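You operate a simulated robot arm through the tools that you are given. There is no shell and no other tool. Be economical: measure what you need, move in short steps, check, and stop when the job is done.

You are at the controls of a simulated robot arm. One attempt, no reset.

Task
Put things in order on the folding table. At the end: the brown paste spreader stands where the grey rubbing pad stood; the black lid lifter stands where the brown paste spreader stood; the silver flat tin (marked "WAX") stands on top of the silver steel cup; the grey rubbing pad stands on top of the small brown box (marked "CANDLES"); the beige wedge stands on top of the white drying tray (marked "APPLES"); whatever was shut is shut again. Leave all else as you found it, and nothing knocked over.
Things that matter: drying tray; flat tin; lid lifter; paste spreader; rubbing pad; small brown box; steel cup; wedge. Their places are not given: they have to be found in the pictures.

Only the result counts: the job must be done as asked and must still hold three seconds after the hand-in. Knocking over, shifting, dropping, spilling or breaking anything else fails it. A push-on lid holds only when it is set on centred and level and pressed home; a screw cap is set on level and turned clockwise until tight.

Robot
A 7-joint arm with a two-finger parallel gripper, fixed in place. Base frame: the origin is at the foot of the arm, x ahead of it, y to its left, z up; the work surface is at about z = 0. Readings come in mm, degrees, newtons and seconds.
With the tool pointing down near the work surface it reaches from about 240 to 620 mm from the base axis. Its first joint turns from -66.0 to 66.0 degrees. Payload 2.6 kg.
The tool frame sits at the grasp point between the pads (the TCP): z along the fingers, y along the line on which they close. The tips reach 30 mm beyond it. Largest opening 94 mm; finger width 28, thickness 10; the body of the gripper, 50 by 96 mm, starts 55 mm behind the TCP.
Orientation is told as [roll, pitch, yaw] about the base's x, y, z axes, in that order, counted from this pose: with the fingers straight down and closing along the base's y, the tool's x points along the base's -x, its y along +y and its z along -z.

Tools
- The arm moves only by the tool drive_tool. Its argument "deltas" is a list of rows, each a list of 7 numbers: the shift along the tool's x, y, z in units of 150 mm (1.0 is 150 mm), then the turn, a rotation vector about the tool's x, y, z in units of 120 degrees (1.0 is 120 degrees), then the opening, from 0 (shut) to 1 (fully open). In form: [[x, y, z, ax, ay, az, fingers], ...]. A call has 1 to 10 rows; each row is the pose to reach, as a shift and turn from the pose commanded when the call began, along the tool's axes at that moment. A call with a number of a shift or a turn outside -1 to 1 is refused whole. Each row takes 0.2 s and may step no farther than 50 mm and 8.6 degrees from the row before; otherwise, or with a gripper value out of range, the whole call is refused. A pose out of reach is approached as far as the arm can. The call stops where the force on the tool passes 40 N (or 10 N more than at its start, if that is more) or the arm is blocked; 0.2 s more then pass. The fingers move at their own pace (about 72 mm/s each) and stop on an object; they squeeze with about 42 N. The grip force told is the motor's: it shows also when the fingers shut on nothing. Time passes only in rows, and 0.2 s behind the last, so rows that repeat a pose let the fingers close. The reply holds the time, the measured pose of the TCP, the force on the tool along the base axes, the opening and the grip force, in the units named above and with some noise, with the torque about the TCP (base axes, N m) and any sound that the robot's microphone picked up.
- Cameras (640 x 400 px; columns grow to the right, rows downward): "scene" is fixed at [49.3, 446.9, 561]; the picture's right is [-0.60, -0.80, 0.00], its down [-0.48, 0.36, -0.80] and it looks along [0.64, -0.48, -0.60] (base axes); focal length 263 px, centre (320, 200). "wrist" rides on the gripper at [76, 14, -102] in the tool frame; the picture's right is [-0.18, 0.98, 0.00], its down [-0.75, -0.14, -0.64] and it looks along [-0.63, -0.12, 0.77] (tool axes); focal length 243 px, centre (320, 200).
- capture(camera): a new picture of that camera. It takes no simulated time.
- probe_pixels(camera, pixels): there is no depth. For up to 12 entries [column, row, z] of the newest picture of that camera ("zoom" is the newest enlarged one), the place [x, y] in the base frame at which the ray of that pixel passes the height z, good to about 2 mm. It takes no simulated time.
- zoom(camera, box): a new picture of the part [left, top, right, bottom] of that camera's present view, enlarged. It takes no simulated time.
- finish_job(): hands the job in; it is judged then, once.

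Keep the steps short. Do not move on a guess: measure, check each grasp and each placing, and mend mistakes. In all there are 80 turns and 38 pictures (those below and enlarged ones count). Leave the gripper open and the arm clear of the work at the hand-in unless told otherwise, and finish with a single line.

The tools are called after "Emit:" by a JSON object that holds its "name" and its "arguments". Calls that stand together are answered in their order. drive_tool: Moves the arm, as the interface text tells. Its arguments: {"type":"object","properties":{"deltas":{"type":"array","items":{"type":"array","items":{"type":"number"}}}},"required":["deltas"]} The other tools are called the same way: capture (camera) takes a picture; probe_pixels (camera, pixels) gives the place at which the rays of pixels pass given heights; zoom (camera, box) takes an enlarged picture of a part of a camera's view; finish_job () hands the job in.

At the start:

```text
time_s: 0.0
position: [356.6, 158.6, 346.9]
orientation: [0.0, 0.1, 0.0]
force: [0.5, -0.8, 0.2]
torque: [0.01, 0.01, -0.04]
grip_width: 93.7
gripper_force: 0.1
```

scene: 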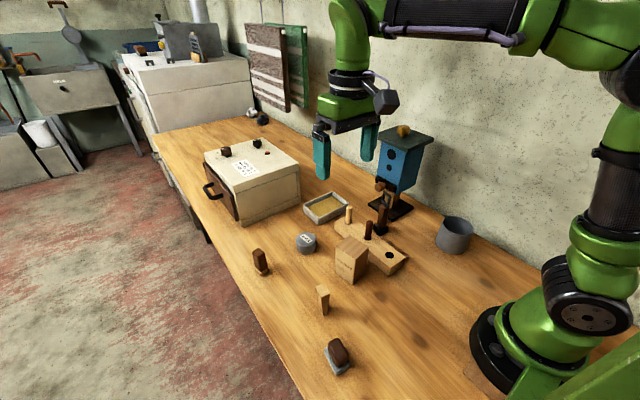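
wrist: 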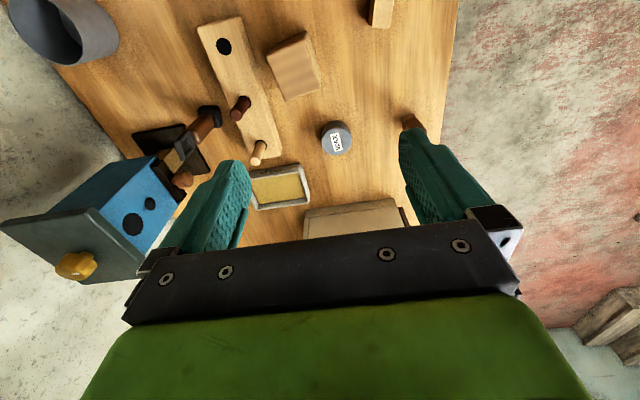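

I see the table with a box, tray, tin, cup, several small items. I zoom into the scene to identify them.

Emit:
{"name": "zoom", "arguments": {"camera": "scene", "box": [220, 170, 480, 332]}}

Emit:
{"name": "zoom", "arguments": {"camera": "scene", "box": [190, 100, 350, 200]}}

Emit:
{"name": "zoom", "arguments": {"camera": "scene", "box": [230, 240, 390, 390]}}

```text
2.46 times, centred on (350, 251) of scene
```

zoom: 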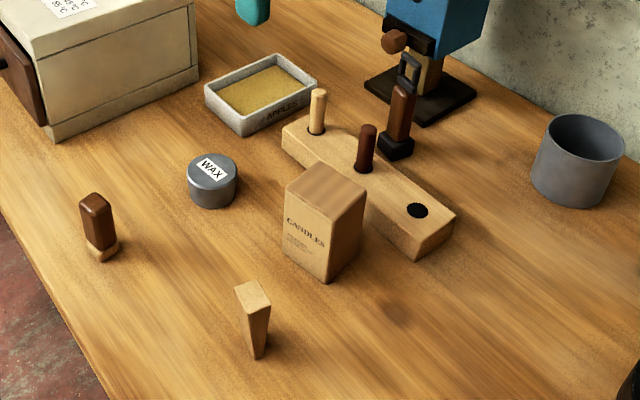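

```text
4.00 times, centred on (270, 150) of scene
```

zoom: 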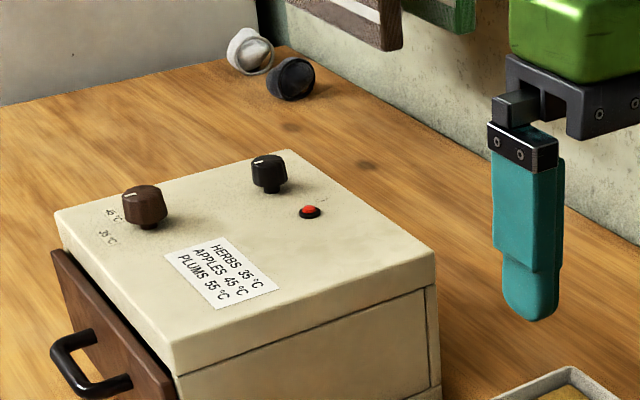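

```text
2.67 times, centred on (310, 315) of scene
```

zoom: 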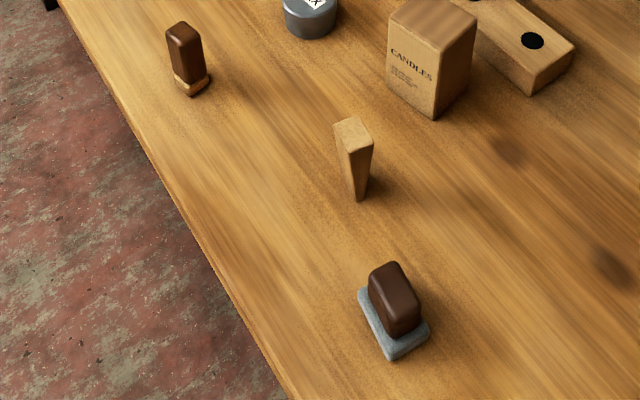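

Now a closer look at the object by the blue box (possible lid lifter), and from the wrist.

Emit:
{"name": "zoom", "arguments": {"camera": "scene", "box": [340, 150, 430, 250]}}

Emit:
{"name": "zoom", "arguments": {"camera": "wrist", "box": [100, 0, 420, 220]}}

```text
4.00 times, centred on (385, 200) of scene
```

zoom: 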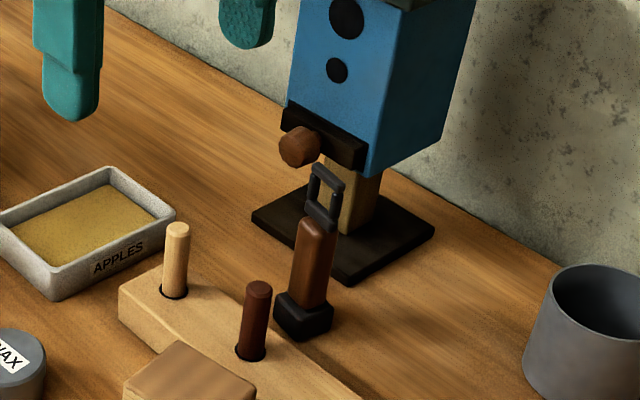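

```text
1.82 times, centred on (260, 110) of wrist
```

zoom: 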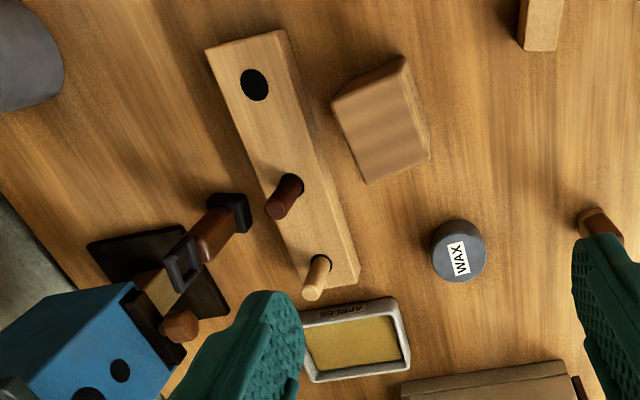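

I measure the footprints: pixels of scene picture at assumed heights, and look at the two round things at (250,112),(263,120).

Emit:
{"name": "probe_pixels", "arguments": {"camera": "scene", "pixels": [[250, 115, 0], [263, 123, 0], [436, 246, 0], [471, 236, 0], [455, 255, 0], [440, 225, 60], [472, 226, 60], [296, 250, 0], [316, 245, 0], [306, 254, 0], [296, 238, 25], [316, 238, 25]]}}

Emit:
{"name": "zoom", "arguments": {"camera": "scene", "box": [230, 95, 290, 135]}}

Emit:
{"name": "zoom", "arguments": {"camera": "scene", "box": [410, 190, 500, 270]}}

```text
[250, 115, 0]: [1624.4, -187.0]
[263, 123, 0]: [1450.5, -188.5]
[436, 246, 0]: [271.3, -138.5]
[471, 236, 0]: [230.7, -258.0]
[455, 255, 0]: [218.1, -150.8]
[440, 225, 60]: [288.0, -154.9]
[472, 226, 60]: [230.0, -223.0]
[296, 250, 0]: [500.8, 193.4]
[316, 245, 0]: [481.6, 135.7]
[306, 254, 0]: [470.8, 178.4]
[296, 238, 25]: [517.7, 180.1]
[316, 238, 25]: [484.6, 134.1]
```

```text
10.00 times, centred on (260, 115) of scene
```

zoom: 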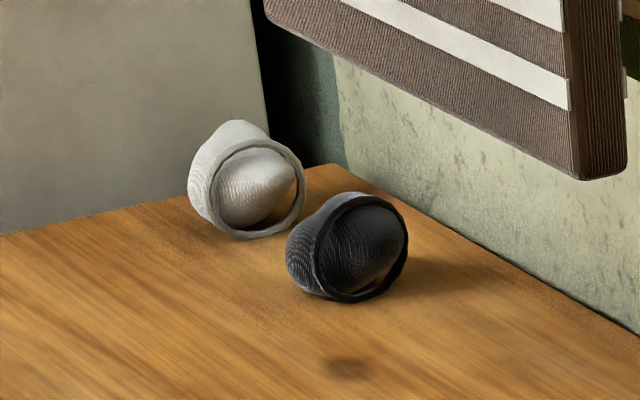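

```text
5.00 times, centred on (455, 230) of scene
```

zoom: 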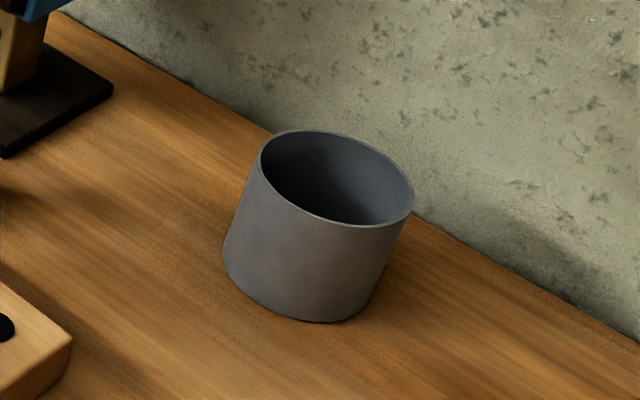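

All eight items seem to be found: spreader (260,262), wedge (323,300), pad (337,355), box (350,260), tin (306,243), tray (326,207), lifter (383,220), cup (455,235). I raise and draw back the arm for a wrist overview to measure them from above.

Emit:
{"name": "drive_tool", "arguments": {"deltas": [[0.162, -0.165, -0.122, 0, 0, 0, 1], [0.323, -0.33, -0.243, 0, 0, 0, 1], [0.485, -0.495, -0.365, 0, 0, 0, 1], [0.647, -0.66, -0.487, 0, 0, 0, 1]]}}

Emit:
{"name": "capture", "arguments": {"camera": "wrist"}}

```text
time_s: 1.0
position: [261.5, 59.9, 418.5]
orientation: [0.0, 0.0, 0.1]
force: [0.6, -0.5, -0.2]
torque: [-0.02, 0.0, -0.01]
grip_width: 93.9
gripper_force: 0.1
```

```text
28 pictures are left
```

wrist: 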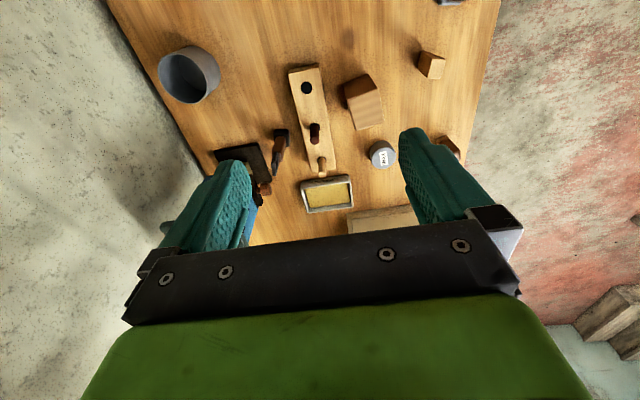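

Zooming on the objects in this view to measure.

Emit:
{"name": "zoom", "arguments": {"camera": "wrist", "box": [140, 0, 460, 200]}}

```text
2.00 times, centred on (300, 100) of wrist
```

zoom: 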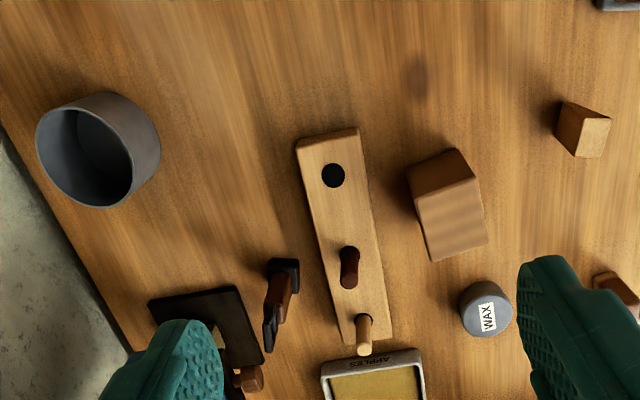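

Emit:
{"name": "probe_pixels", "arguments": {"camera": "zoom", "pixels": [[36, 150, 65], [132, 160, 65], [90, 107, 65], [110, 208, 65], [160, 140, 0], [112, 93, 0], [487, 305, 25], [416, 196, 75], [477, 182, 75], [488, 245, 75], [432, 262, 75], [458, 148, 0]]}}

Emit:
{"name": "probe_pixels", "arguments": {"camera": "scene", "pixels": [[352.8, 284.3, 0], [335.4, 274.2, 0], [366.7, 268.5, 0], [356.5, 253.8, 75], [336.6, 245.3, 75], [368.7, 242.9, 75], [350.8, 236, 75], [462.4, 222, 65], [442.4, 222, 65], [492.6, 232, 65], [306, 235.5, 25], [459, 254.4, 0]]}}

```text
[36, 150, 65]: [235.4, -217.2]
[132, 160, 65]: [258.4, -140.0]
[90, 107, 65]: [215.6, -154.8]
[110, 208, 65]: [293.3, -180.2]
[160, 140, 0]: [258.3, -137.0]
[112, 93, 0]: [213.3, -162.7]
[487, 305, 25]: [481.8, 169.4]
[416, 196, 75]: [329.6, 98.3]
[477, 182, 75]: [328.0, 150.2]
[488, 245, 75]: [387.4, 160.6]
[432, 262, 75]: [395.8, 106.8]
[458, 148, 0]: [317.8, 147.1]
```

```text
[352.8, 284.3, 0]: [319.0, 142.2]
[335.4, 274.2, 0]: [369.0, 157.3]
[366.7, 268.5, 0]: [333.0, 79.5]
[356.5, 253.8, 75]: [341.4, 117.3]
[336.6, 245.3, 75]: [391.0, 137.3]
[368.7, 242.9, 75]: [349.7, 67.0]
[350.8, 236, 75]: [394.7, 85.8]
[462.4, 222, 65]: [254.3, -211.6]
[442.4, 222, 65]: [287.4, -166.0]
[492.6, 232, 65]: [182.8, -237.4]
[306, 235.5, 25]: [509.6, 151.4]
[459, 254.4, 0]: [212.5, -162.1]
```

Emit:
{"name": "probe_pixels", "arguments": {"camera": "scene", "pixels": [[324.2, 315.4, 0], [324.2, 289, 60], [330, 370, 0], [354, 357, 0], [342, 375, 0], [262, 273, 0], [259, 252, 60], [386, 232, 0], [379, 233.5, 0], [391, 234, 0], [384, 192, 110]]}}

Emit:
{"name": "probe_pixels", "arguments": {"camera": "zoom", "pixels": [[560, 102, 0], [557, 135, 0], [592, 136, 60], [266, 262, 0], [300, 262, 0], [297, 290, 0], [460, 310, 0], [514, 310, 15], [345, 375, 0], [424, 350, 0]]}}

```text
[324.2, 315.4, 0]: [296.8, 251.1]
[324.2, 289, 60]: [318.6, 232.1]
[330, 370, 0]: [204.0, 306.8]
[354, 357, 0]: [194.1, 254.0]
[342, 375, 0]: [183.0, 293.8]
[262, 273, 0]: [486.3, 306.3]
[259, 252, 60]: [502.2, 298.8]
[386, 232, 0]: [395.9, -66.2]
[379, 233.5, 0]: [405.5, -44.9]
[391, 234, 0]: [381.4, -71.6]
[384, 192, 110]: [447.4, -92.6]
```

```text
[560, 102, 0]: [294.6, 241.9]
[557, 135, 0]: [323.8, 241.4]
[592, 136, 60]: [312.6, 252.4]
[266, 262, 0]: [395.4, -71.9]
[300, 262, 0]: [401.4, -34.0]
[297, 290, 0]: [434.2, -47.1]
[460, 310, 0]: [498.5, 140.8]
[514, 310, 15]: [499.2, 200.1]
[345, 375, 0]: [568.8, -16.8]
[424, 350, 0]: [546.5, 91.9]
```

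I measured rough places. Now hover over the wedge (~(308,246)) at z 200 for a close look, in two calls.

Emit:
{"name": "drive_tool", "arguments": {"deltas": [[-0.0525, 0.1525, -0.1825, 0, 0, 0, 1], [-0.08, 0.31, 0.05, 0, 0, 0, 1], [-0.12, 0.465, 0.24, 0, 0, 0, 1], [-0.155, 0.62, 0.48, 0, 0, 0, 1], [-0.2, 0.8, 0.7, 0, 0, 0, 1]]}}

Emit:
{"name": "drive_tool", "arguments": {"deltas": [[-0.04, 0.15, 0.25, 0, 0, 0, 1], [-0.08, 0.3, 0.5, 0, 0, 0, 1], [-0.11, 0.44, 0.757, 0, 0, 0, 1]]}}

Emit:
{"name": "capture", "arguments": {"camera": "wrist"}}

```text
time_s: 2.2
position: [293.0, 180.9, 314.5]
orientation: [0.0, 0.0, 0.0]
force: [-0.4, -0.6, 0.2]
torque: [0.0, 0.03, 0.0]
grip_width: 94.1
gripper_force: 0.0
```

```text
time_s: 3.0
position: [306.5, 248.0, 201.5]
orientation: [0.1, 0.0, -0.1]
force: [-0.1, -0.9, -0.6]
torque: [-0.01, 0.01, 0.01]
grip_width: 94.0
gripper_force: 0.0
```

```text
26 pictures are left
```

wrist: 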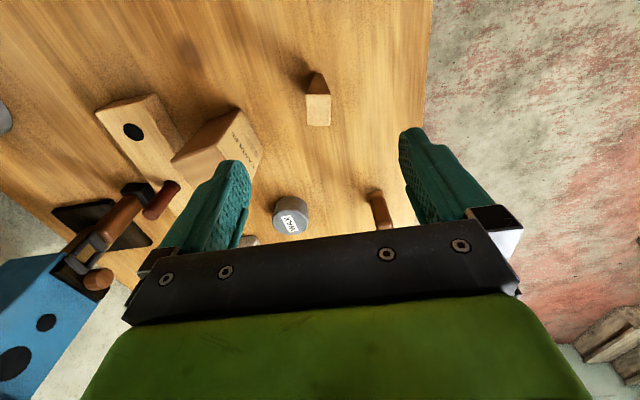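

Emit:
{"name": "zoom", "arguments": {"camera": "wrist", "box": [280, 60, 360, 140]}}

```text
5.00 times, centred on (320, 100) of wrist
```

zoom: 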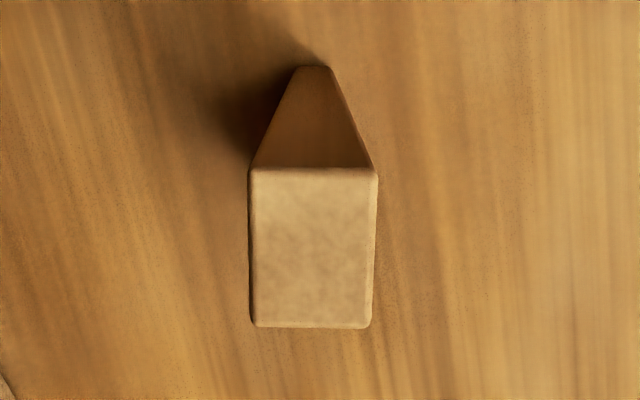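

Emit:
{"name": "probe_pixels", "arguments": {"camera": "zoom", "pixels": [[295, 67, 0], [330, 67, 0], [250, 170, 60], [377, 172, 60], [372, 327, 60], [252, 325, 60], [250, 170, 75], [377, 172, 75], [372, 327, 75], [252, 325, 75]]}}

Emit:
{"name": "probe_pixels", "arguments": {"camera": "scene", "pixels": [[324.2, 297.3, 60], [314.9, 286.9, 60], [323.9, 283.9, 60], [329.9, 293.3, 60]]}}

```text
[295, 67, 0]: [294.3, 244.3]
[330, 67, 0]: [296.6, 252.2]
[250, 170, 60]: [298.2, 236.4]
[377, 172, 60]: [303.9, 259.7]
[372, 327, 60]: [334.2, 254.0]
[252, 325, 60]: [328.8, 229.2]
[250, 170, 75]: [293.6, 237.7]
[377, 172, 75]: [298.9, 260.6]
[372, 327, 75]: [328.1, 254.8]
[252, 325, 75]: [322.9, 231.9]
```

```text
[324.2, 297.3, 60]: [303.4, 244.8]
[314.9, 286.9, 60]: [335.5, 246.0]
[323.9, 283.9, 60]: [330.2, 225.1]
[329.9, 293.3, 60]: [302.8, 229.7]
```

Wedge: top centre ≈(311,246), ~75 high, faces turned about -11°, tapering in y'. I'll grip its flat parallel faces: yaw +79° with hover correction.

Emit:
{"name": "drive_tool", "arguments": {"deltas": [[-0.003, -0.001, 0, 0, 0, -0.066, 1], [-0.006, -0.002, 0, 0, 0, -0.132, 1], [-0.009, -0.003, 0, 0, 0, -0.198, 1], [-0.012, -0.004, 0, 0, 0, -0.264, 1], [-0.015, -0.005, 0, 0, 0, -0.33, 1], [-0.018, -0.006, 0, 0, 0, -0.396, 1], [-0.021, -0.007, 0, 0, 0, -0.462, 1], [-0.024, -0.008, 0, 0, 0, -0.528, 1], [-0.027, -0.009, 0, 0, 0, -0.594, 1], [-0.03, -0.01, 0, 0, 0, -0.658, 1]]}}

Emit:
{"name": "capture", "arguments": {"camera": "wrist"}}

```text
time_s: 5.2
position: [309.7, 246.2, 202.6]
orientation: [0.0, 0.0, 79.2]
force: [0.1, 0.5, 0.4]
torque: [-0.02, -0.03, -0.02]
grip_width: 94.1
gripper_force: 0.1
```

```text
24 pictures are left
```

wrist: 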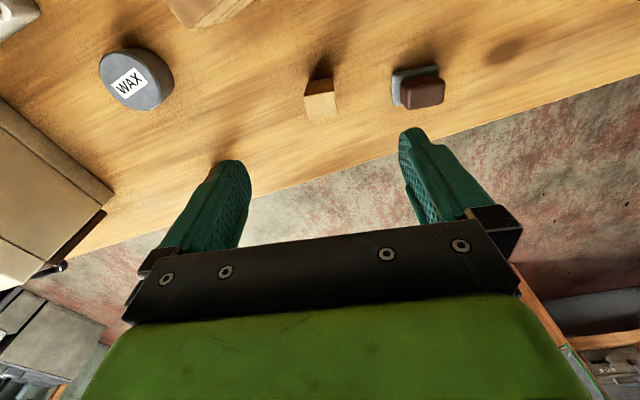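

Emit:
{"name": "zoom", "arguments": {"camera": "wrist", "box": [290, 40, 450, 140]}}

Emit:
{"name": "probe_pixels", "arguments": {"camera": "wrist", "pixels": [[99, 75, 30], [166, 63, 30], [128, 49, 30], [140, 108, 30], [173, 78, 0], [150, 52, 0]]}}

```text
4.00 times, centred on (370, 90) of wrist
```

zoom: 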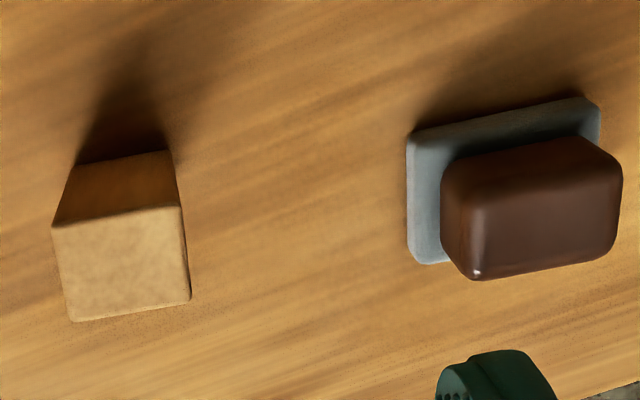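

```text
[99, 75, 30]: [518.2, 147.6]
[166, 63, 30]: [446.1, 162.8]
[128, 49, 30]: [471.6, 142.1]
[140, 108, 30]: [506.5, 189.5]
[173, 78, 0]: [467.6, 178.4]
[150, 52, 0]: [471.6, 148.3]
```

Emit:
{"name": "probe_pixels", "arguments": {"camera": "zoom", "pixels": [[52, 225, 75], [181, 207, 75], [190, 300, 75], [72, 321, 75], [77, 165, 0], [167, 151, 0], [408, 140, 10], [410, 262, 10], [598, 100, 10], [444, 190, 45], [620, 165, 45], [465, 278, 45]]}}

```text
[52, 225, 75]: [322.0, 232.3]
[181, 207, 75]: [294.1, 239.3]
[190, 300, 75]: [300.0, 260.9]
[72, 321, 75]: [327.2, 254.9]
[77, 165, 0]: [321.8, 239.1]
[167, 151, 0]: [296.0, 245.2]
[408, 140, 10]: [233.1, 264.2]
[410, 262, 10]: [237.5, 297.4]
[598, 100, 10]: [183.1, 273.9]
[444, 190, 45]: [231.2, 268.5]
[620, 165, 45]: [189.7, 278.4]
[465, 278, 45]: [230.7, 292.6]
```

Wedge confirmed: centre (310.8,246.9), faces at -13.5°. Descending to TCP z≈53 with 3° correction.

Emit:
{"name": "drive_tool", "arguments": {"deltas": [[-0.006, -0.006, 0.3, 0, 0, 0.024, 1], [-0.006, -0.006, 0.6, 0, 0, 0.024, 1], [-0.006, -0.006, 0.85, 0, 0, 0.024, 1], [-0.006, -0.006, 1.0, 0, 0, 0.024, 1], [-0.006, -0.006, 1.0, 0, 0, 0.024, 0.25], [-0.006, -0.006, 1.0, 0, 0, 0.024, 0.25], [-0.006, -0.006, 1.0, 0, 0, 0.024, 0], [-0.006, -0.006, 1.0, 0, 0, 0.024, 0], [-0.006, -0.006, 1.0, 0, 0, 0.024, 0]]}}

Emit:
{"name": "capture", "arguments": {"camera": "wrist"}}

```text
time_s: 7.2
position: [312.8, 246.2, 49.7]
orientation: [0.1, 0.1, 76.0]
force: [-0.3, 0.8, 1.2]
torque: [0.01, 0.03, 0.02]
grip_width: 33.2
gripper_force: 42.4
```

```text
22 pictures are left
```

wrist: 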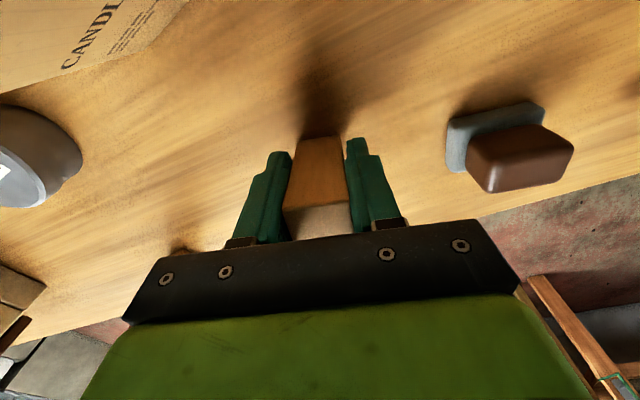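

Wedge is held (33 mm). I lift, and measure the tray from the scene.

Emit:
{"name": "drive_tool", "arguments": {"deltas": [[0, 0, -0.3, 0, 0, 0, 0], [0, 0, -0.6, 0, 0, 0, 0], [0, 0, -0.9, 0, 0, 0, 0]]}}

Emit:
{"name": "zoom", "arguments": {"camera": "scene", "box": [290, 180, 370, 230]}}

```text
time_s: 8.0
position: [309.9, 245.9, 187.9]
orientation: [0.1, 0.0, 76.2]
force: [0.4, 0.1, 0.0]
torque: [0.0, 0.0, -0.02]
grip_width: 33.2
gripper_force: 42.1
```

```text
8.00 times, centred on (330, 205) of scene
```

zoom: 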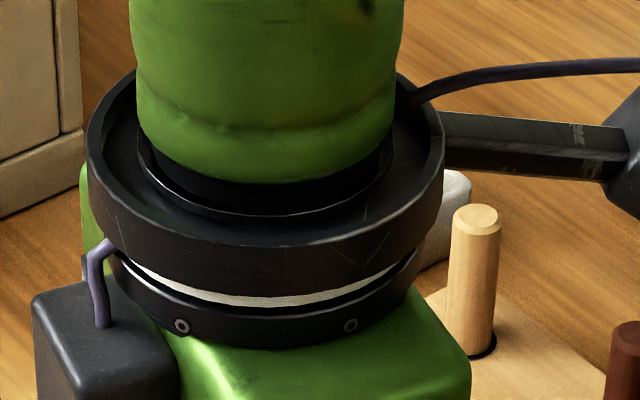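

The arm hides the tray; I use the earlier pixel positions with the fixed camera.

Emit:
{"name": "probe_pixels", "arguments": {"camera": "scene", "pixels": [[303.3, 205.5, 25], [317.5, 216.4, 25], [348.8, 203, 25], [332.9, 191.2, 25], [318.3, 225, 0], [304.5, 212, 0], [348, 211, 0]]}}

```text
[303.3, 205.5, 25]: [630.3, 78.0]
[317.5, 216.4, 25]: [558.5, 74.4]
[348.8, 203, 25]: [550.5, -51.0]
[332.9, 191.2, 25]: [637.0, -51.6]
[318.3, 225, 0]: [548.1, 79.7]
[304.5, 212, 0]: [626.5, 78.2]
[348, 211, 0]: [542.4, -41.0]
```

Emit:
{"name": "probe_pixels", "arguments": {"camera": "scene", "pixels": [[368.3, 204, 0], [392.7, 220.5, 0], [413.4, 208.3, 0], [391, 194, 0], [379, 128, 250], [433, 136, 250], [421, 150, 250], [397, 193, 100], [383, 180, 100], [416, 174, 100]]}}

```text
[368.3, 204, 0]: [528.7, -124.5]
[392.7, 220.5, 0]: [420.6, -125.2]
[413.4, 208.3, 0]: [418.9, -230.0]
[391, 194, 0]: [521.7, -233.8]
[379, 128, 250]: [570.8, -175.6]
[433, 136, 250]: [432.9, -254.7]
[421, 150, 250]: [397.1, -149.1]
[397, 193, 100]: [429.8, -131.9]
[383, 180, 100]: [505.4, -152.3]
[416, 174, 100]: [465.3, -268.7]
```

Tray spans x≈550–632, y≈-50–77. I carry the wedge to hover at about (585,14,190).

Emit:
{"name": "drive_tool", "arguments": {"deltas": [[0.117, -0.239, 0, 0, 0, 0, 0], [0.235, -0.478, 0, 0, 0, 0, 0], [0.352, -0.717, 0, 0, 0, 0, 0]]}}

Emit:
{"name": "drive_tool", "arguments": {"deltas": [[0.117, -0.239, 0, 0, 0, 0, 0], [0.235, -0.478, 0, 0, 0, 0, 0], [0.352, -0.717, 0, 0, 0, 0, 0]]}}

Emit:
{"name": "drive_tool", "arguments": {"deltas": [[0.117, -0.239, 0, 0, 0, 0, 0], [0.235, -0.478, 0, 0, 0, 0, 0], [0.352, -0.717, 0, 0, 0, 0, 0]]}}

Emit:
{"name": "capture", "arguments": {"camera": "wrist"}}

```text
time_s: 8.8
position: [403.9, 166.9, 186.2]
orientation: [0.1, 0.0, 76.2]
force: [-0.4, -0.4, 0.0]
torque: [-0.03, -0.01, -0.01]
grip_width: 33.0
gripper_force: 41.9
```

```text
time_s: 9.6
position: [496.6, 89.5, 188.3]
orientation: [0.1, 0.0, 76.2]
force: [-0.6, -0.4, -1.2]
torque: [0.02, -0.01, 0.03]
grip_width: 33.1
gripper_force: 42.1
```

```text
time_s: 10.4
position: [588.7, 13.7, 187.1]
orientation: [0.1, -0.1, 76.2]
force: [0.5, -0.1, 0.1]
torque: [0.01, 0.0, 0.0]
grip_width: 32.9
gripper_force: 41.8
```

```text
20 pictures are left
```

wrist: 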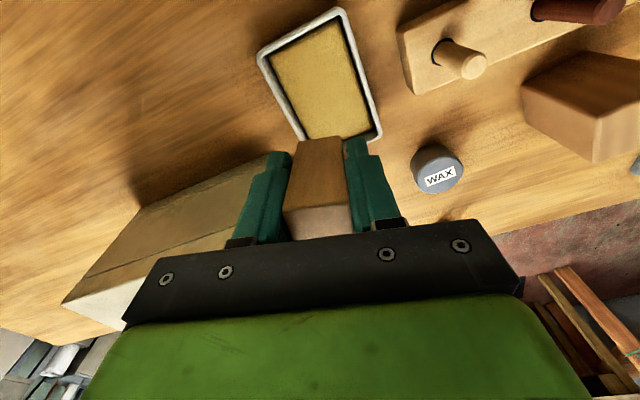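

Emit:
{"name": "probe_pixels", "arguments": {"camera": "wrist", "pixels": [[257, 53, 20], [340, 7, 20], [382, 133, 20], [300, 142, 20], [268, 62, 5], [337, 22, 5], [372, 132, 5], [305, 138, 5], [411, 157, 30], [462, 165, 30], [432, 144, 30], [320, 82, 5]]}}

```text
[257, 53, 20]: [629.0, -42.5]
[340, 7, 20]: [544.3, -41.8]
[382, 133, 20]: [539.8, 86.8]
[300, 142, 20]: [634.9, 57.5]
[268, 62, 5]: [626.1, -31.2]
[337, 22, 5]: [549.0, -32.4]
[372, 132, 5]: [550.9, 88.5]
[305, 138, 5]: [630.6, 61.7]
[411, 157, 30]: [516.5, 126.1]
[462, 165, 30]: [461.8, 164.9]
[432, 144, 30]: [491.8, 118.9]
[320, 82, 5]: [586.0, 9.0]
```

Tray floor centre ≈(587,15), just under the wedge. Lowering to z≈62 first.

Emit:
{"name": "drive_tool", "arguments": {"deltas": [[0, 0, 0.3, 0, 0, 0, 0], [0, 0, 0.6, 0, 0, 0, 0], [0, 0, 0.82, 0, 0, 0, 0]]}}

Emit:
{"name": "drive_tool", "arguments": {"deltas": [[0, 0, 0.01, 0, 0, 0, 0], [0, 0, 0.02, 0, 0, 0, 0]]}}

```text
time_s: 11.2
position: [592.5, 13.0, 80.6]
orientation: [-1.0, -0.5, 76.0]
force: [-1.3, 0.0, 3.4]
torque: [0.01, 0.07, 0.01]
grip_width: 33.0
gripper_force: 42.1
stopped in row 3: the force on the tool passed its limit at 44 N (the readings are from after the stop); the commanded pose is now the measured one
```

```text
time_s: 11.8
position: [592.6, 12.5, 80.6]
orientation: [-1.4, -0.7, 75.9]
force: [-8.6, -0.2, 25.7]
torque: [0.03, 0.54, -0.05]
grip_width: 33.0
gripper_force: 41.9
```

Contact came early at z=80.6. I back up 3 mm and look.

Emit:
{"name": "drive_tool", "arguments": {"deltas": [[0, 0, -0.033, 0, 0, 0, 0], [0, 0, -0.033, 0, 0, 0, 0]]}}

Emit:
{"name": "capture", "arguments": {"camera": "wrist"}}

Emit:
{"name": "zoom", "arguments": {"camera": "scene", "box": [200, 90, 400, 240]}}

```text
time_s: 12.4
position: [590.6, 12.9, 81.7]
orientation: [-0.9, -0.4, 75.9]
force: [1.7, 1.1, 6.2]
torque: [0.06, 0.0, 0.0]
grip_width: 33.3
gripper_force: 41.8
```

```text
19 pictures are left
```

wrist: 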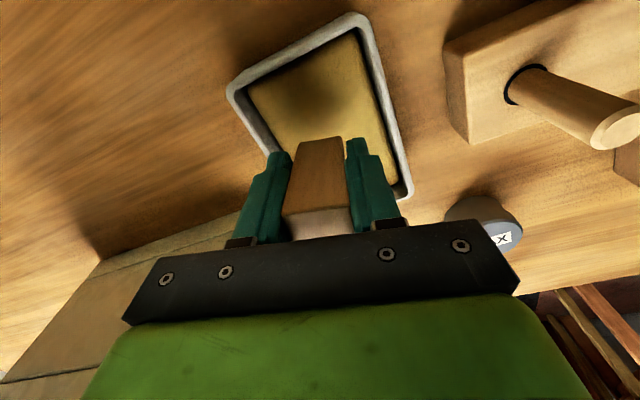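

```text
2.67 times, centred on (300, 165) of scene
```

zoom: 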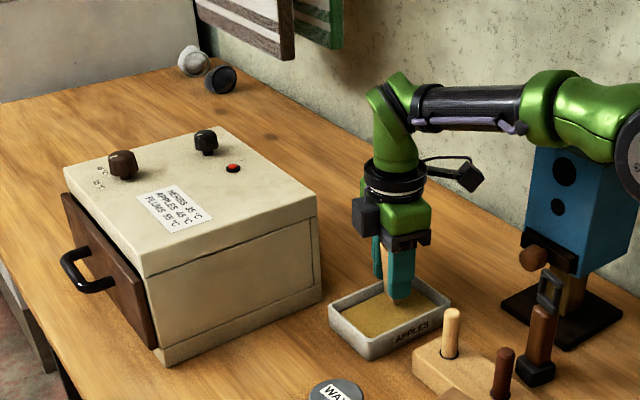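

The tray is ~36 mm high with a shallow floor at ~31, so this was the wedge foot on the tray floor. The tool has tilted ~1°; I rise 8 mm, level it, then lower gently.

Emit:
{"name": "drive_tool", "arguments": {"deltas": [[0, 0, -0.053, -0.0055, -0.0072, 0, 0], [0, 0, -0.053, -0.0055, -0.0072, 0, 0]]}}

Emit:
{"name": "drive_tool", "arguments": {"deltas": [[0, 0, 0.02, 0, 0, 0, 0], [0, 0, 0.033, 0, 0, 0, 0], [0, 0, 0.04, 0, 0, 0, 0]]}}

```text
time_s: 13.0
position: [590.5, 11.6, 90.6]
orientation: [-0.3, -1.3, 75.8]
force: [-0.2, 0.7, -0.1]
torque: [0.03, -0.02, 0.04]
grip_width: 33.2
gripper_force: 42.0
```

```text
time_s: 13.8
position: [592.6, 12.7, 84.0]
orientation: [-0.2, -1.3, 75.9]
force: [0.1, -0.3, -0.3]
torque: [-0.01, 0.01, 0.03]
grip_width: 33.1
gripper_force: 42.3
```

I see the reading convention (tilt is in the pre-yaw frame). Level it properly: tool turn (-0.2°, +1.3°).

Emit:
{"name": "drive_tool", "arguments": {"deltas": [[0, 0, 0, -0.0017, 0.0108, 0, 0], [0, 0, 0, -0.0017, 0.0108, 0, 0]]}}

Emit:
{"name": "drive_tool", "arguments": {"deltas": [[0, 0, 0.01, 0, 0, 0, 0], [0, 0, 0.02, 0, 0, 0, 0], [0, 0, 0.02, 0, 0, 0, 0]]}}

```text
time_s: 14.4
position: [591.2, 14.8, 83.3]
orientation: [-0.1, 0.0, 75.9]
force: [0.7, -0.7, -0.2]
torque: [-0.01, 0.03, -0.01]
grip_width: 32.9
gripper_force: 41.7
```

```text
time_s: 15.2
position: [591.6, 13.1, 80.8]
orientation: [0.0, 0.0, 75.9]
force: [-0.1, -0.2, 0.5]
torque: [0.01, 0.01, 0.01]
grip_width: 33.4
gripper_force: 42.4
```

Level, still free at 80.8. One-millimetre steps until it touches.

Emit:
{"name": "drive_tool", "arguments": {"deltas": [[0, 0, 0.0067, 0, 0, 0, 0], [0, 0, 0.0067, 0, 0, 0, 0]]}}

Emit:
{"name": "drive_tool", "arguments": {"deltas": [[0, 0, 0.0067, 0, 0, 0, 0], [0, 0, 0.0067, 0, 0, 0, 0]]}}

```text
time_s: 15.8
position: [592.8, 13.2, 81.7]
orientation: [-0.3, 0.1, 75.9]
force: [-1.5, 0.3, 2.9]
torque: [0.0, 0.05, 0.01]
grip_width: 32.9
gripper_force: 41.9
```

```text
time_s: 16.4
position: [592.2, 12.5, 80.6]
orientation: [-0.3, 0.1, 75.9]
force: [-2.1, -1.6, 10.4]
torque: [-0.07, 0.12, -0.01]
grip_width: 33.2
gripper_force: 42.5
```

Touching with ~10 N and level. Ease 1 mm, open, rise.

Emit:
{"name": "drive_tool", "arguments": {"deltas": [[0, 0, -0.005, 0, 0, 0, 0], [0, 0, -0.005, 0, 0, 0, 0.45], [0, 0, -0.005, 0, 0, 0, 0.6], [0, 0, -0.005, 0, 0, 0, 0.6], [0, 0, -0.1, 0, 0, 0, 0.6], [0, 0, -0.3, 0, 0, 0, 0.8], [0, 0, -0.6, 0, 0, 0, 1], [0, 0, -0.8, 0, 0, 0, 1]]}}

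Emit:
{"name": "capture", "arguments": {"camera": "wrist"}}

```text
time_s: 18.2
position: [588.9, 12.9, 199.2]
orientation: [0.0, 0.0, 75.9]
force: [-0.5, 0.5, 0.2]
torque: [-0.01, 0.0, 0.0]
grip_width: 94.0
gripper_force: 0.0
```

```text
17 pictures are left
```

wrist: 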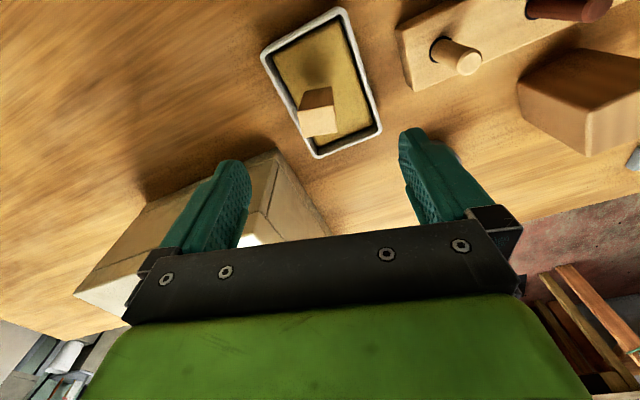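

Wedge stands in the tray. Next: the rubbing pad at ≈(210,285). Travel there at z 200 and turn to yaw -11°.

Emit:
{"name": "drive_tool", "arguments": {"deltas": [[-0.096, 0.241, 0, 0, 0, 0, 1], [-0.192, 0.482, 0, 0, 0, 0, 1], [-0.288, 0.722, 0, 0, 0, 0, 1], [-0.384, 0.963, 0, 0, 0, 0, 1]]}}

Emit:
{"name": "drive_tool", "arguments": {"deltas": [[-0.096, 0.241, 0, 0, 0, 0, 1], [-0.192, 0.482, 0, 0, 0, 0, 1], [-0.288, 0.722, 0, 0, 0, 0, 1], [-0.384, 0.963, 0, 0, 0, 0, 1]]}}

Emit:
{"name": "drive_tool", "arguments": {"deltas": [[-0.096, 0.241, 0, 0, 0, 0.066, 1], [-0.192, 0.482, 0, 0, 0, 0.132, 1], [-0.288, 0.722, 0, 0, 0, 0.198, 1], [-0.384, 0.963, 0, 0, 0, 0.264, 1]]}}

Emit:
{"name": "drive_tool", "arguments": {"deltas": [[0, 0, 0, 0, 0, 0.066, 1], [0, 0, 0, 0, 0, 0.132, 1], [0, 0, 0, 0, 0, 0.198, 1], [0, 0, 0, 0, 0, 0.264, 1], [0, 0, 0, 0, 0, 0.33, 1], [0, 0, 0, 0, 0, 0.396, 1], [0, 0, 0, 0, 0, 0.46, 1]]}}

Emit:
{"name": "zoom", "arguments": {"camera": "wrist", "box": [240, 40, 400, 140]}}

```text
time_s: 19.2
position: [466.4, 103.4, 199.6]
orientation: [-0.2, -0.1, 76.0]
force: [0.0, -0.4, 0.2]
torque: [0.0, 0.01, -0.03]
grip_width: 93.9
gripper_force: 0.0
```

```text
time_s: 20.2
position: [340.9, 197.6, 197.7]
orientation: [-0.1, 0.1, 75.9]
force: [0.1, -0.1, -0.4]
torque: [0.03, 0.01, -0.03]
grip_width: 93.9
gripper_force: 0.0
```

```text
time_s: 21.2
position: [214.3, 285.9, 196.6]
orientation: [-0.1, -0.2, 44.3]
force: [0.1, 0.6, 0.5]
torque: [0.02, -0.02, 0.0]
grip_width: 94.0
gripper_force: 0.1
```

```text
time_s: 22.8
position: [213.1, 286.2, 198.8]
orientation: [0.0, 0.0, -11.1]
force: [-0.1, 0.1, -0.1]
torque: [-0.02, 0.0, -0.03]
grip_width: 94.1
gripper_force: 0.1
```

```text
4.00 times, centred on (320, 90) of wrist
```

zoom: 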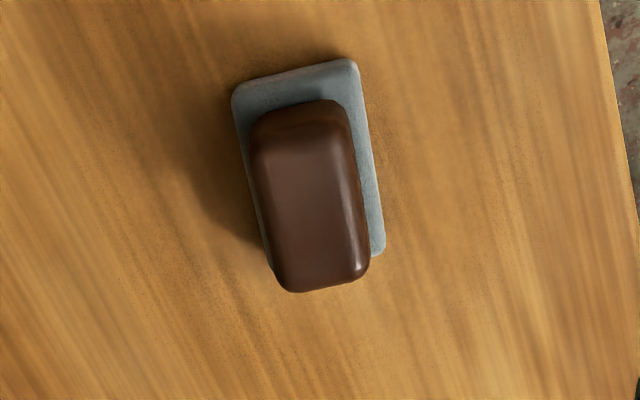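

Emit:
{"name": "probe_pixels", "arguments": {"camera": "zoom", "pixels": [[233, 88, 10], [356, 58, 10], [385, 254, 10], [252, 140, 45], [347, 118, 45], [370, 268, 45], [278, 286, 45], [252, 140, 55], [347, 118, 55], [370, 268, 55], [278, 286, 55]]}}

```text
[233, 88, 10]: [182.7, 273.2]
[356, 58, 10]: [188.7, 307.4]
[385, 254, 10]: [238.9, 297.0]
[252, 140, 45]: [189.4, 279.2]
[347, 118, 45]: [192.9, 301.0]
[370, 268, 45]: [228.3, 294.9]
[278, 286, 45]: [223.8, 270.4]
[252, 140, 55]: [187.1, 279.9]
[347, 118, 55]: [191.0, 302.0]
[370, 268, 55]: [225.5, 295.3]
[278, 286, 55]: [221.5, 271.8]
```

Pad centre (210.8,285.1), yaw -11°, size 35×51 — I note this spot for the spreader. Descend to z≈46 (tips at 16, above the pad's base).

Emit:
{"name": "drive_tool", "arguments": {"deltas": [[0.0137, -0.01, 0.3, 0, 0, 0, 1], [0.0137, -0.01, 0.6, 0, 0, 0, 1], [0.0137, -0.01, 0.85, 0, 0, 0, 1], [0.0137, -0.01, 0.99, 0, 0, 0, 1]]}}

Emit:
{"name": "capture", "arguments": {"camera": "wrist"}}

```text
time_s: 23.8
position: [211.0, 284.0, 49.3]
orientation: [0.0, -0.1, -11.0]
force: [-0.4, -0.6, 0.2]
torque: [0.03, -0.01, 0.03]
grip_width: 93.8
gripper_force: 0.0
```

```text
15 pictures are left
```

wrist: 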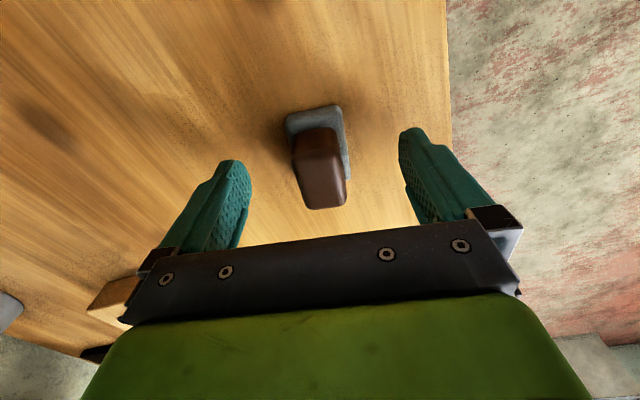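

The handle sits between the fingers. Lower 2 mm and close.

Emit:
{"name": "drive_tool", "arguments": {"deltas": [[0, 0.004, 0.02, 0, 0, 0, 1], [0, 0.004, 0.02, 0, 0, 0, 0.3], [0, 0.004, 0.02, 0, 0, 0, 0.3], [0, 0.004, 0.02, 0, 0, 0, 0.1], [0, 0.004, 0.02, 0, 0, 0, 0], [0, 0.004, 0.02, 0, 0, 0, 0], [0, 0.004, 0.02, 0, 0, 0, 0]]}}

```text
time_s: 25.4
position: [210.7, 285.5, 46.7]
orientation: [0.0, -0.1, -11.1]
force: [-0.3, -0.3, 0.4]
torque: [-0.02, 0.01, -0.01]
grip_width: 29.6
gripper_force: 42.0
```

Held (29.6 mm). Lift and carry toward the box (≈(347,124)), stopping short for a look.

Emit:
{"name": "drive_tool", "arguments": {"deltas": [[0, 0, -0.3, 0, 0, 0, 0], [0, 0, -0.6, 0, 0, 0, 0], [0, 0, -0.9, 0, 0, 0, 0], [-0.2, -0.15, -1, 0, 0, 0, 0], [-0.4, -0.31, -1, 0, 0, 0, 0], [-0.6, -0.47, -1, 0, 0, 0, 0], [-0.8, -0.63, -1, 0, 0, 0, 0]]}}

Emit:
{"name": "capture", "arguments": {"camera": "wrist"}}

```text
time_s: 27.0
position: [311.3, 169.4, 195.8]
orientation: [0.1, -0.1, -10.9]
force: [-0.3, 0.0, -0.8]
torque: [0.02, 0.01, 0.0]
grip_width: 29.5
gripper_force: 42.3
```

```text
14 pictures are left
```

wrist: 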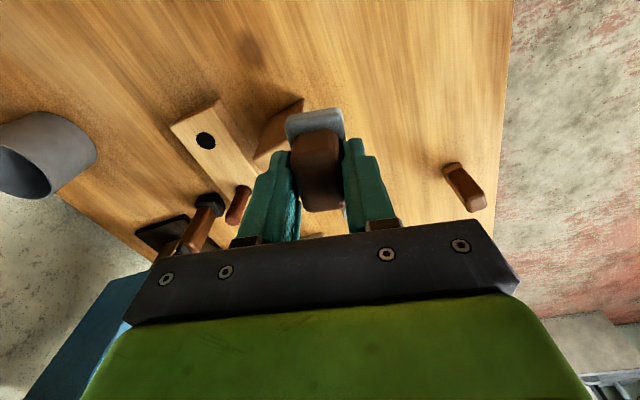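

From two views the box centre is (348,125), top ≈107, turned +9°. Move the pad over it and turn +20° to align.

Emit:
{"name": "drive_tool", "arguments": {"deltas": [[-0.1, -0.08, 0, 0, 0, -0.055, 0], [-0.2, -0.16, 0, 0, 0, -0.11, 0], [-0.297, -0.244, 0, 0, 0, -0.165, 0], [-0.297, -0.244, 0, 0, 0, -0.165, 0]]}}

Emit:
{"name": "drive_tool", "arguments": {"deltas": [[0, 0, 0.1, 0, 0, 0, 0], [0, 0, 0.2, 0, 0, 0, 0], [0, 0, 0.2, 0, 0, 0, 0]]}}

Emit:
{"name": "zoom", "arguments": {"camera": "scene", "box": [290, 190, 410, 290]}}

```text
time_s: 28.0
position: [346.7, 126.0, 197.2]
orientation: [0.0, 0.0, 8.9]
force: [0.3, 0.0, -0.5]
torque: [-0.02, 0.0, 0.02]
grip_width: 29.4
gripper_force: 41.9
```

```text
time_s: 28.8
position: [348.2, 127.1, 166.2]
orientation: [-0.2, -0.2, 8.8]
force: [0.7, -0.3, -0.8]
torque: [0.01, -0.03, -0.02]
grip_width: 29.4
gripper_force: 42.8
```

```text
4.00 times, centred on (350, 240) of scene
```

zoom: 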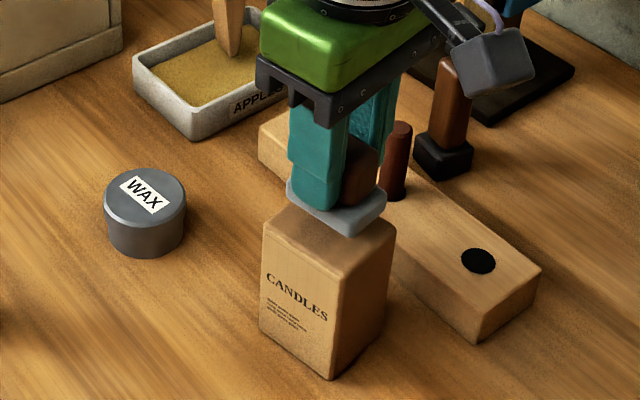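

Pad hovers over the box. Lower gently to touch.

Emit:
{"name": "drive_tool", "arguments": {"deltas": [[0, -0.007, 0.03, 0, 0, 0, 0], [0, -0.01, 0.055, 0, 0, 0, 0], [0, -0.01, 0.055, 0, 0, 0, 0]]}}

Emit:
{"name": "drive_tool", "arguments": {"deltas": [[0, 0, 0.0067, 0, 0, 0, 0], [0, 0, 0.0134, 0, 0, 0, 0], [0, 0, 0.0134, 0, 0, 0, 0]]}}

Emit:
{"name": "drive_tool", "arguments": {"deltas": [[0, 0, 0.0067, 0, 0, 0, 0], [0, 0, 0.0067, 0, 0, 0, 0]]}}

```text
time_s: 29.6
position: [347.4, 124.2, 159.0]
orientation: [-0.1, -0.2, 8.9]
force: [0.1, -0.9, -0.6]
torque: [0.04, 0.0, 0.01]
grip_width: 29.3
gripper_force: 41.7
```

```text
time_s: 30.4
position: [348.0, 122.7, 157.3]
orientation: [-0.1, 0.0, 8.9]
force: [-0.2, -0.6, -0.4]
torque: [0.0, -0.01, 0.01]
grip_width: 29.3
gripper_force: 41.9
```

```text
time_s: 31.0
position: [348.5, 124.2, 155.7]
orientation: [-0.1, 0.0, 8.8]
force: [0.7, 1.1, -0.6]
torque: [0.01, 0.01, -0.02]
grip_width: 29.5
gripper_force: 41.4
```

Emit:
{"name": "drive_tool", "arguments": {"deltas": [[0, 0, 0.0067, 0, 0, 0, 0], [0, 0, 0.0067, 0, 0, 0, 0]]}}

Emit:
{"name": "drive_tool", "arguments": {"deltas": [[0, 0, 0.0067, 0, 0, 0, 0], [0, 0, 0.0067, 0, 0, 0, 0]]}}

Emit:
{"name": "drive_tool", "arguments": {"deltas": [[0, 0, 0.0067, 0, 0, 0, 0], [0, 0, 0.0067, 0, 0, 0, 0]]}}

```text
time_s: 31.6
position: [347.7, 123.6, 155.2]
orientation: [-0.1, -0.1, 8.8]
force: [0.7, -0.8, 0.1]
torque: [0.02, -0.02, -0.01]
grip_width: 29.5
gripper_force: 42.3
```

```text
time_s: 32.2
position: [347.6, 123.5, 153.8]
orientation: [-0.1, -0.1, 8.8]
force: [-0.3, -0.3, -0.2]
torque: [0.03, -0.03, 0.01]
grip_width: 29.2
gripper_force: 42.1
```

```text
time_s: 32.8
position: [347.7, 122.5, 152.7]
orientation: [0.0, -0.1, 8.7]
force: [-0.8, -0.7, -0.6]
torque: [-0.01, -0.01, 0.0]
grip_width: 29.5
gripper_force: 42.0
```

Emit:
{"name": "drive_tool", "arguments": {"deltas": [[0, 0, 0.0067, 0, 0, 0, 0], [0, 0, 0.0134, 0, 0, 0, 0], [0, 0, 0.0134, 0, 0, 0, 0]]}}

Emit:
{"name": "drive_tool", "arguments": {"deltas": [[0, 0, 0.0067, 0, 0, 0, 0], [0, 0, 0.0067, 0, 0, 0, 0]]}}

```text
time_s: 33.6
position: [348.6, 125.3, 151.7]
orientation: [-0.2, -0.1, 8.8]
force: [-1.1, 0.4, -1.1]
torque: [0.02, -0.02, 0.02]
grip_width: 29.3
gripper_force: 41.5
```

```text
time_s: 34.2
position: [348.8, 125.5, 151.0]
orientation: [0.0, -0.1, 8.8]
force: [-0.3, 0.3, -0.3]
torque: [0.0, 0.0, 0.01]
grip_width: 29.7
gripper_force: 42.0
```

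Emit:
{"name": "zoom", "arguments": {"camera": "scene", "box": [320, 210, 390, 260]}}

```text
8.00 times, centred on (355, 235) of scene
```

zoom: 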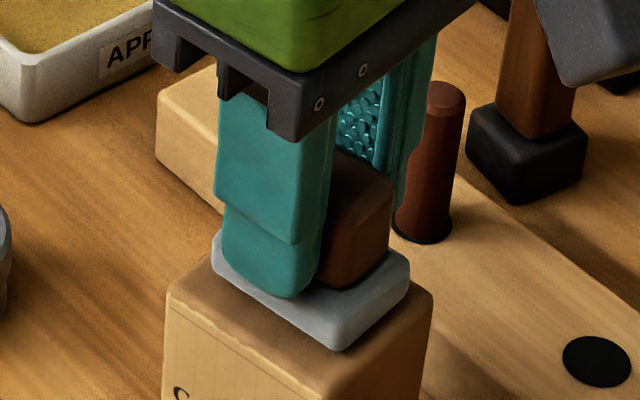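

Pad is close to the top; continue in 1 mm steps.

Emit:
{"name": "drive_tool", "arguments": {"deltas": [[0, 0, 0.0067, 0, 0, 0, 0], [0, 0, 0.0134, 0, 0, 0, 0], [0, 0, 0.0134, 0, 0, 0, 0]]}}

Emit:
{"name": "drive_tool", "arguments": {"deltas": [[0, 0, 0.0067, 0, 0, 0, 0], [0, 0, 0.0067, 0, 0, 0, 0]]}}

```text
time_s: 35.0
position: [347.3, 125.4, 148.7]
orientation: [-0.2, -0.1, 8.7]
force: [0.1, -0.3, -0.8]
torque: [-0.01, -0.02, -0.01]
grip_width: 29.3
gripper_force: 41.9
```

```text
time_s: 35.6
position: [347.0, 124.5, 147.7]
orientation: [-0.1, -0.1, 8.7]
force: [0.1, -0.2, 0.0]
torque: [-0.01, -0.06, -0.02]
grip_width: 29.2
gripper_force: 42.0
```

Emit:
{"name": "drive_tool", "arguments": {"deltas": [[0, 0, 0.0067, 0, 0, 0, 0], [0, 0, 0.0134, 0, 0, 0, 0], [0, 0, 0.0134, 0, 0, 0, 0]]}}

Emit:
{"name": "drive_tool", "arguments": {"deltas": [[0, 0, 0.0067, 0, 0, 0, 0], [0, 0, 0.0067, 0, 0, 0, 0]]}}

```text
time_s: 36.4
position: [347.4, 124.2, 147.3]
orientation: [-0.1, -0.2, 8.8]
force: [-1.6, -2.4, 12.4]
torque: [-0.15, 0.14, -0.01]
grip_width: 29.5
gripper_force: 42.2
```

```text
time_s: 37.0
position: [349.7, 125.2, 147.1]
orientation: [0.0, -0.4, 8.8]
force: [-4.8, -4.5, 29.6]
torque: [-0.17, 0.33, 0.01]
grip_width: 29.4
gripper_force: 41.8
```

Contact at 147.3. Ease 2 mm, open, rise.

Emit:
{"name": "drive_tool", "arguments": {"deltas": [[0, 0, -0.014, 0, 0, 0, 0], [0, 0, -0.014, 0, 0, 0, 0.45], [0, 0, -0.014, 0, 0, 0, 0.55], [0, 0, -0.014, 0, 0, 0, 0.55], [0, 0, -0.1, 0, 0, 0, 0.55], [0, 0, -0.3, 0, 0, 0, 0.8], [0, 0, -0.55, 0, 0, 0, 1]]}}

Emit:
{"name": "capture", "arguments": {"camera": "wrist"}}

```text
time_s: 38.6
position: [347.3, 124.4, 226.9]
orientation: [-0.1, -0.1, 8.7]
force: [0.3, 0.1, -1.5]
torque: [0.02, 0.01, 0.02]
grip_width: 93.9
gripper_force: 0.0
```

```text
11 pictures are left
```

wrist: 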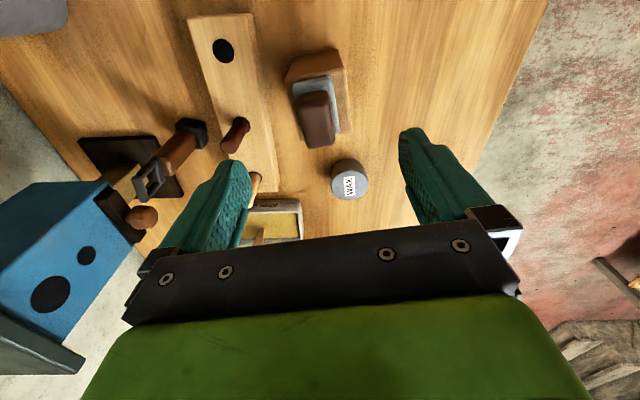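

Pad stands on the box. Now the spreader: measure it and the dryer's near corner in the scene view.

Emit:
{"name": "probe_pixels", "arguments": {"camera": "scene", "pixels": [[255.7, 269.3, 0], [261.8, 276.2, 0], [268.3, 268.5, 0], [239, 227, 0], [237, 193, 100], [237, 193, 130], [300, 201, 0], [207, 190, 70]]}}

Emit:
{"name": "drive_tool", "arguments": {"deltas": [[-0.19, 0.172, 0, 0, 0, 0, 1], [-0.38, 0.344, 0, 0, 0, 0, 1], [-0.57, 0.516, 0, 0, 0, 0, 1]]}}

Emit:
{"name": "drive_tool", "arguments": {"deltas": [[-0.19, 0.172, 0.06, 0, 0, 0, 1], [-0.38, 0.344, 0.12, 0, 0, 0, 1], [-0.57, 0.516, 0.18, 0, 0, 0, 1]]}}

Emit:
{"name": "zoom", "arguments": {"camera": "wrist", "box": [230, 40, 410, 170]}}

```text
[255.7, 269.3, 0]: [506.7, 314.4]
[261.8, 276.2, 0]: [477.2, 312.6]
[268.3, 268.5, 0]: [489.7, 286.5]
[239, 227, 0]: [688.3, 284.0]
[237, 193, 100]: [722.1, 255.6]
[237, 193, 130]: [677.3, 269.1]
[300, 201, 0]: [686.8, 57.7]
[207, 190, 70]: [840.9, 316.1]
```

```text
time_s: 39.4
position: [421.4, 214.9, 226.2]
orientation: [0.0, -0.2, 8.7]
force: [0.3, -0.5, 0.0]
torque: [-0.01, -0.03, 0.01]
grip_width: 93.9
gripper_force: 0.1
```

```text
time_s: 40.2
position: [493.0, 301.4, 200.9]
orientation: [-0.1, -0.2, 8.8]
force: [-0.7, -0.7, 0.2]
torque: [-0.01, 0.02, 0.0]
grip_width: 94.1
gripper_force: 0.1
```

```text
3.08 times, centred on (320, 105) of wrist
```

zoom: 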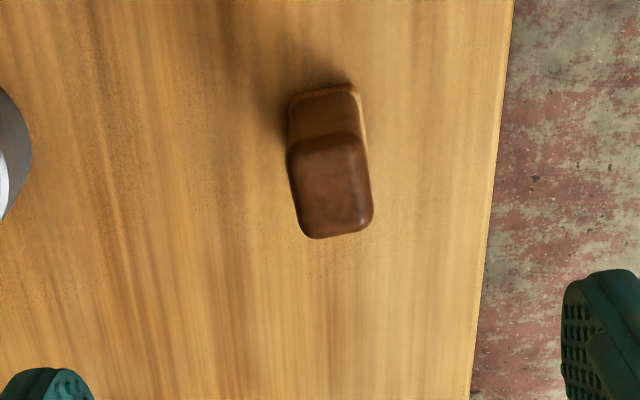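

Emit:
{"name": "probe_pixels", "arguments": {"camera": "zoom", "pixels": [[289, 97, 5], [356, 84, 5], [368, 165, 5], [286, 148, 60], [365, 134, 60], [374, 225, 60], [303, 240, 60], [286, 148, 70], [365, 134, 70], [374, 225, 70], [303, 240, 70]]}}

```text
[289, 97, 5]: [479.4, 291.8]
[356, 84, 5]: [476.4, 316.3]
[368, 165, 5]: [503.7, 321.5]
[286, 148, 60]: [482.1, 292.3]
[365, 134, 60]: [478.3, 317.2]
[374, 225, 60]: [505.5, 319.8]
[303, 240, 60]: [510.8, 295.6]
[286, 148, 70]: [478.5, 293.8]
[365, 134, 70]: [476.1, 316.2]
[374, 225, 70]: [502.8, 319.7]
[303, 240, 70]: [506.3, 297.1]
```

Spreader centre (491.8,306.7), yaw +9°, ~67 high. Descend to z≈51 and close.

Emit:
{"name": "drive_tool", "arguments": {"deltas": [[0.0025, 0.036, 0.3, 0, 0, 0, 1], [0.0025, 0.036, 0.6, 0, 0, 0, 1], [0.0025, 0.036, 0.85, 0, 0, 0, 1], [0.0025, 0.036, 1, 0, 0, 0, 1], [0.0025, 0.036, 1, 0, 0, 0, 0.3], [0.0025, 0.036, 1, 0, 0, 0, 0.3], [0.0025, 0.036, 1, 0, 0, 0, 0.1], [0.0025, 0.036, 1, 0, 0, 0, 0], [0.0025, 0.036, 1, 0, 0, 0, 0], [0.0025, 0.036, 1, 0, 0, 0, 0]]}}

```text
time_s: 42.4
position: [493.0, 308.4, 50.3]
orientation: [-0.1, -0.1, 8.9]
force: [-0.5, -0.6, 0.7]
torque: [0.02, 0.01, -0.03]
grip_width: 27.5
gripper_force: 42.8
```

Held (27.5 mm). Lift and carry to the pad's old spot (210.8,285.1).

Emit:
{"name": "drive_tool", "arguments": {"deltas": [[0, 0, -0.3, 0, 0, 0, 0], [0, 0, -0.6, 0, 0, 0, 0], [0.31, 0.022, -0.65, 0, 0, 0, 0], [0.62, 0.045, -0.65, 0, 0, 0, 0], [0.937, 0.068, -0.65, 0, 0, 0, 0]]}}

Emit:
{"name": "drive_tool", "arguments": {"deltas": [[0.31, 0.022, 0, 0, 0, 0, 0], [0.62, 0.045, 0, 0, 0, 0, 0], [0.937, 0.068, 0, 0, 0, 0, 0], [0.937, 0.068, 0.25, 0, 0, 0, 0], [0.937, 0.068, 0.5, 0, 0, 0, 0], [0.937, 0.068, 0.6, 0, 0, 0, 0]]}}

```text
time_s: 43.6
position: [350.4, 296.5, 146.4]
orientation: [0.0, -0.2, 8.8]
force: [-0.3, 0.3, -1.1]
torque: [-0.01, -0.02, -0.02]
grip_width: 27.7
gripper_force: 41.8
```

```text
time_s: 45.0
position: [211.7, 286.5, 57.6]
orientation: [-0.1, -0.1, 8.9]
force: [-0.6, -0.9, -0.5]
torque: [0.04, 0.0, 0.01]
grip_width: 27.8
gripper_force: 41.8
```

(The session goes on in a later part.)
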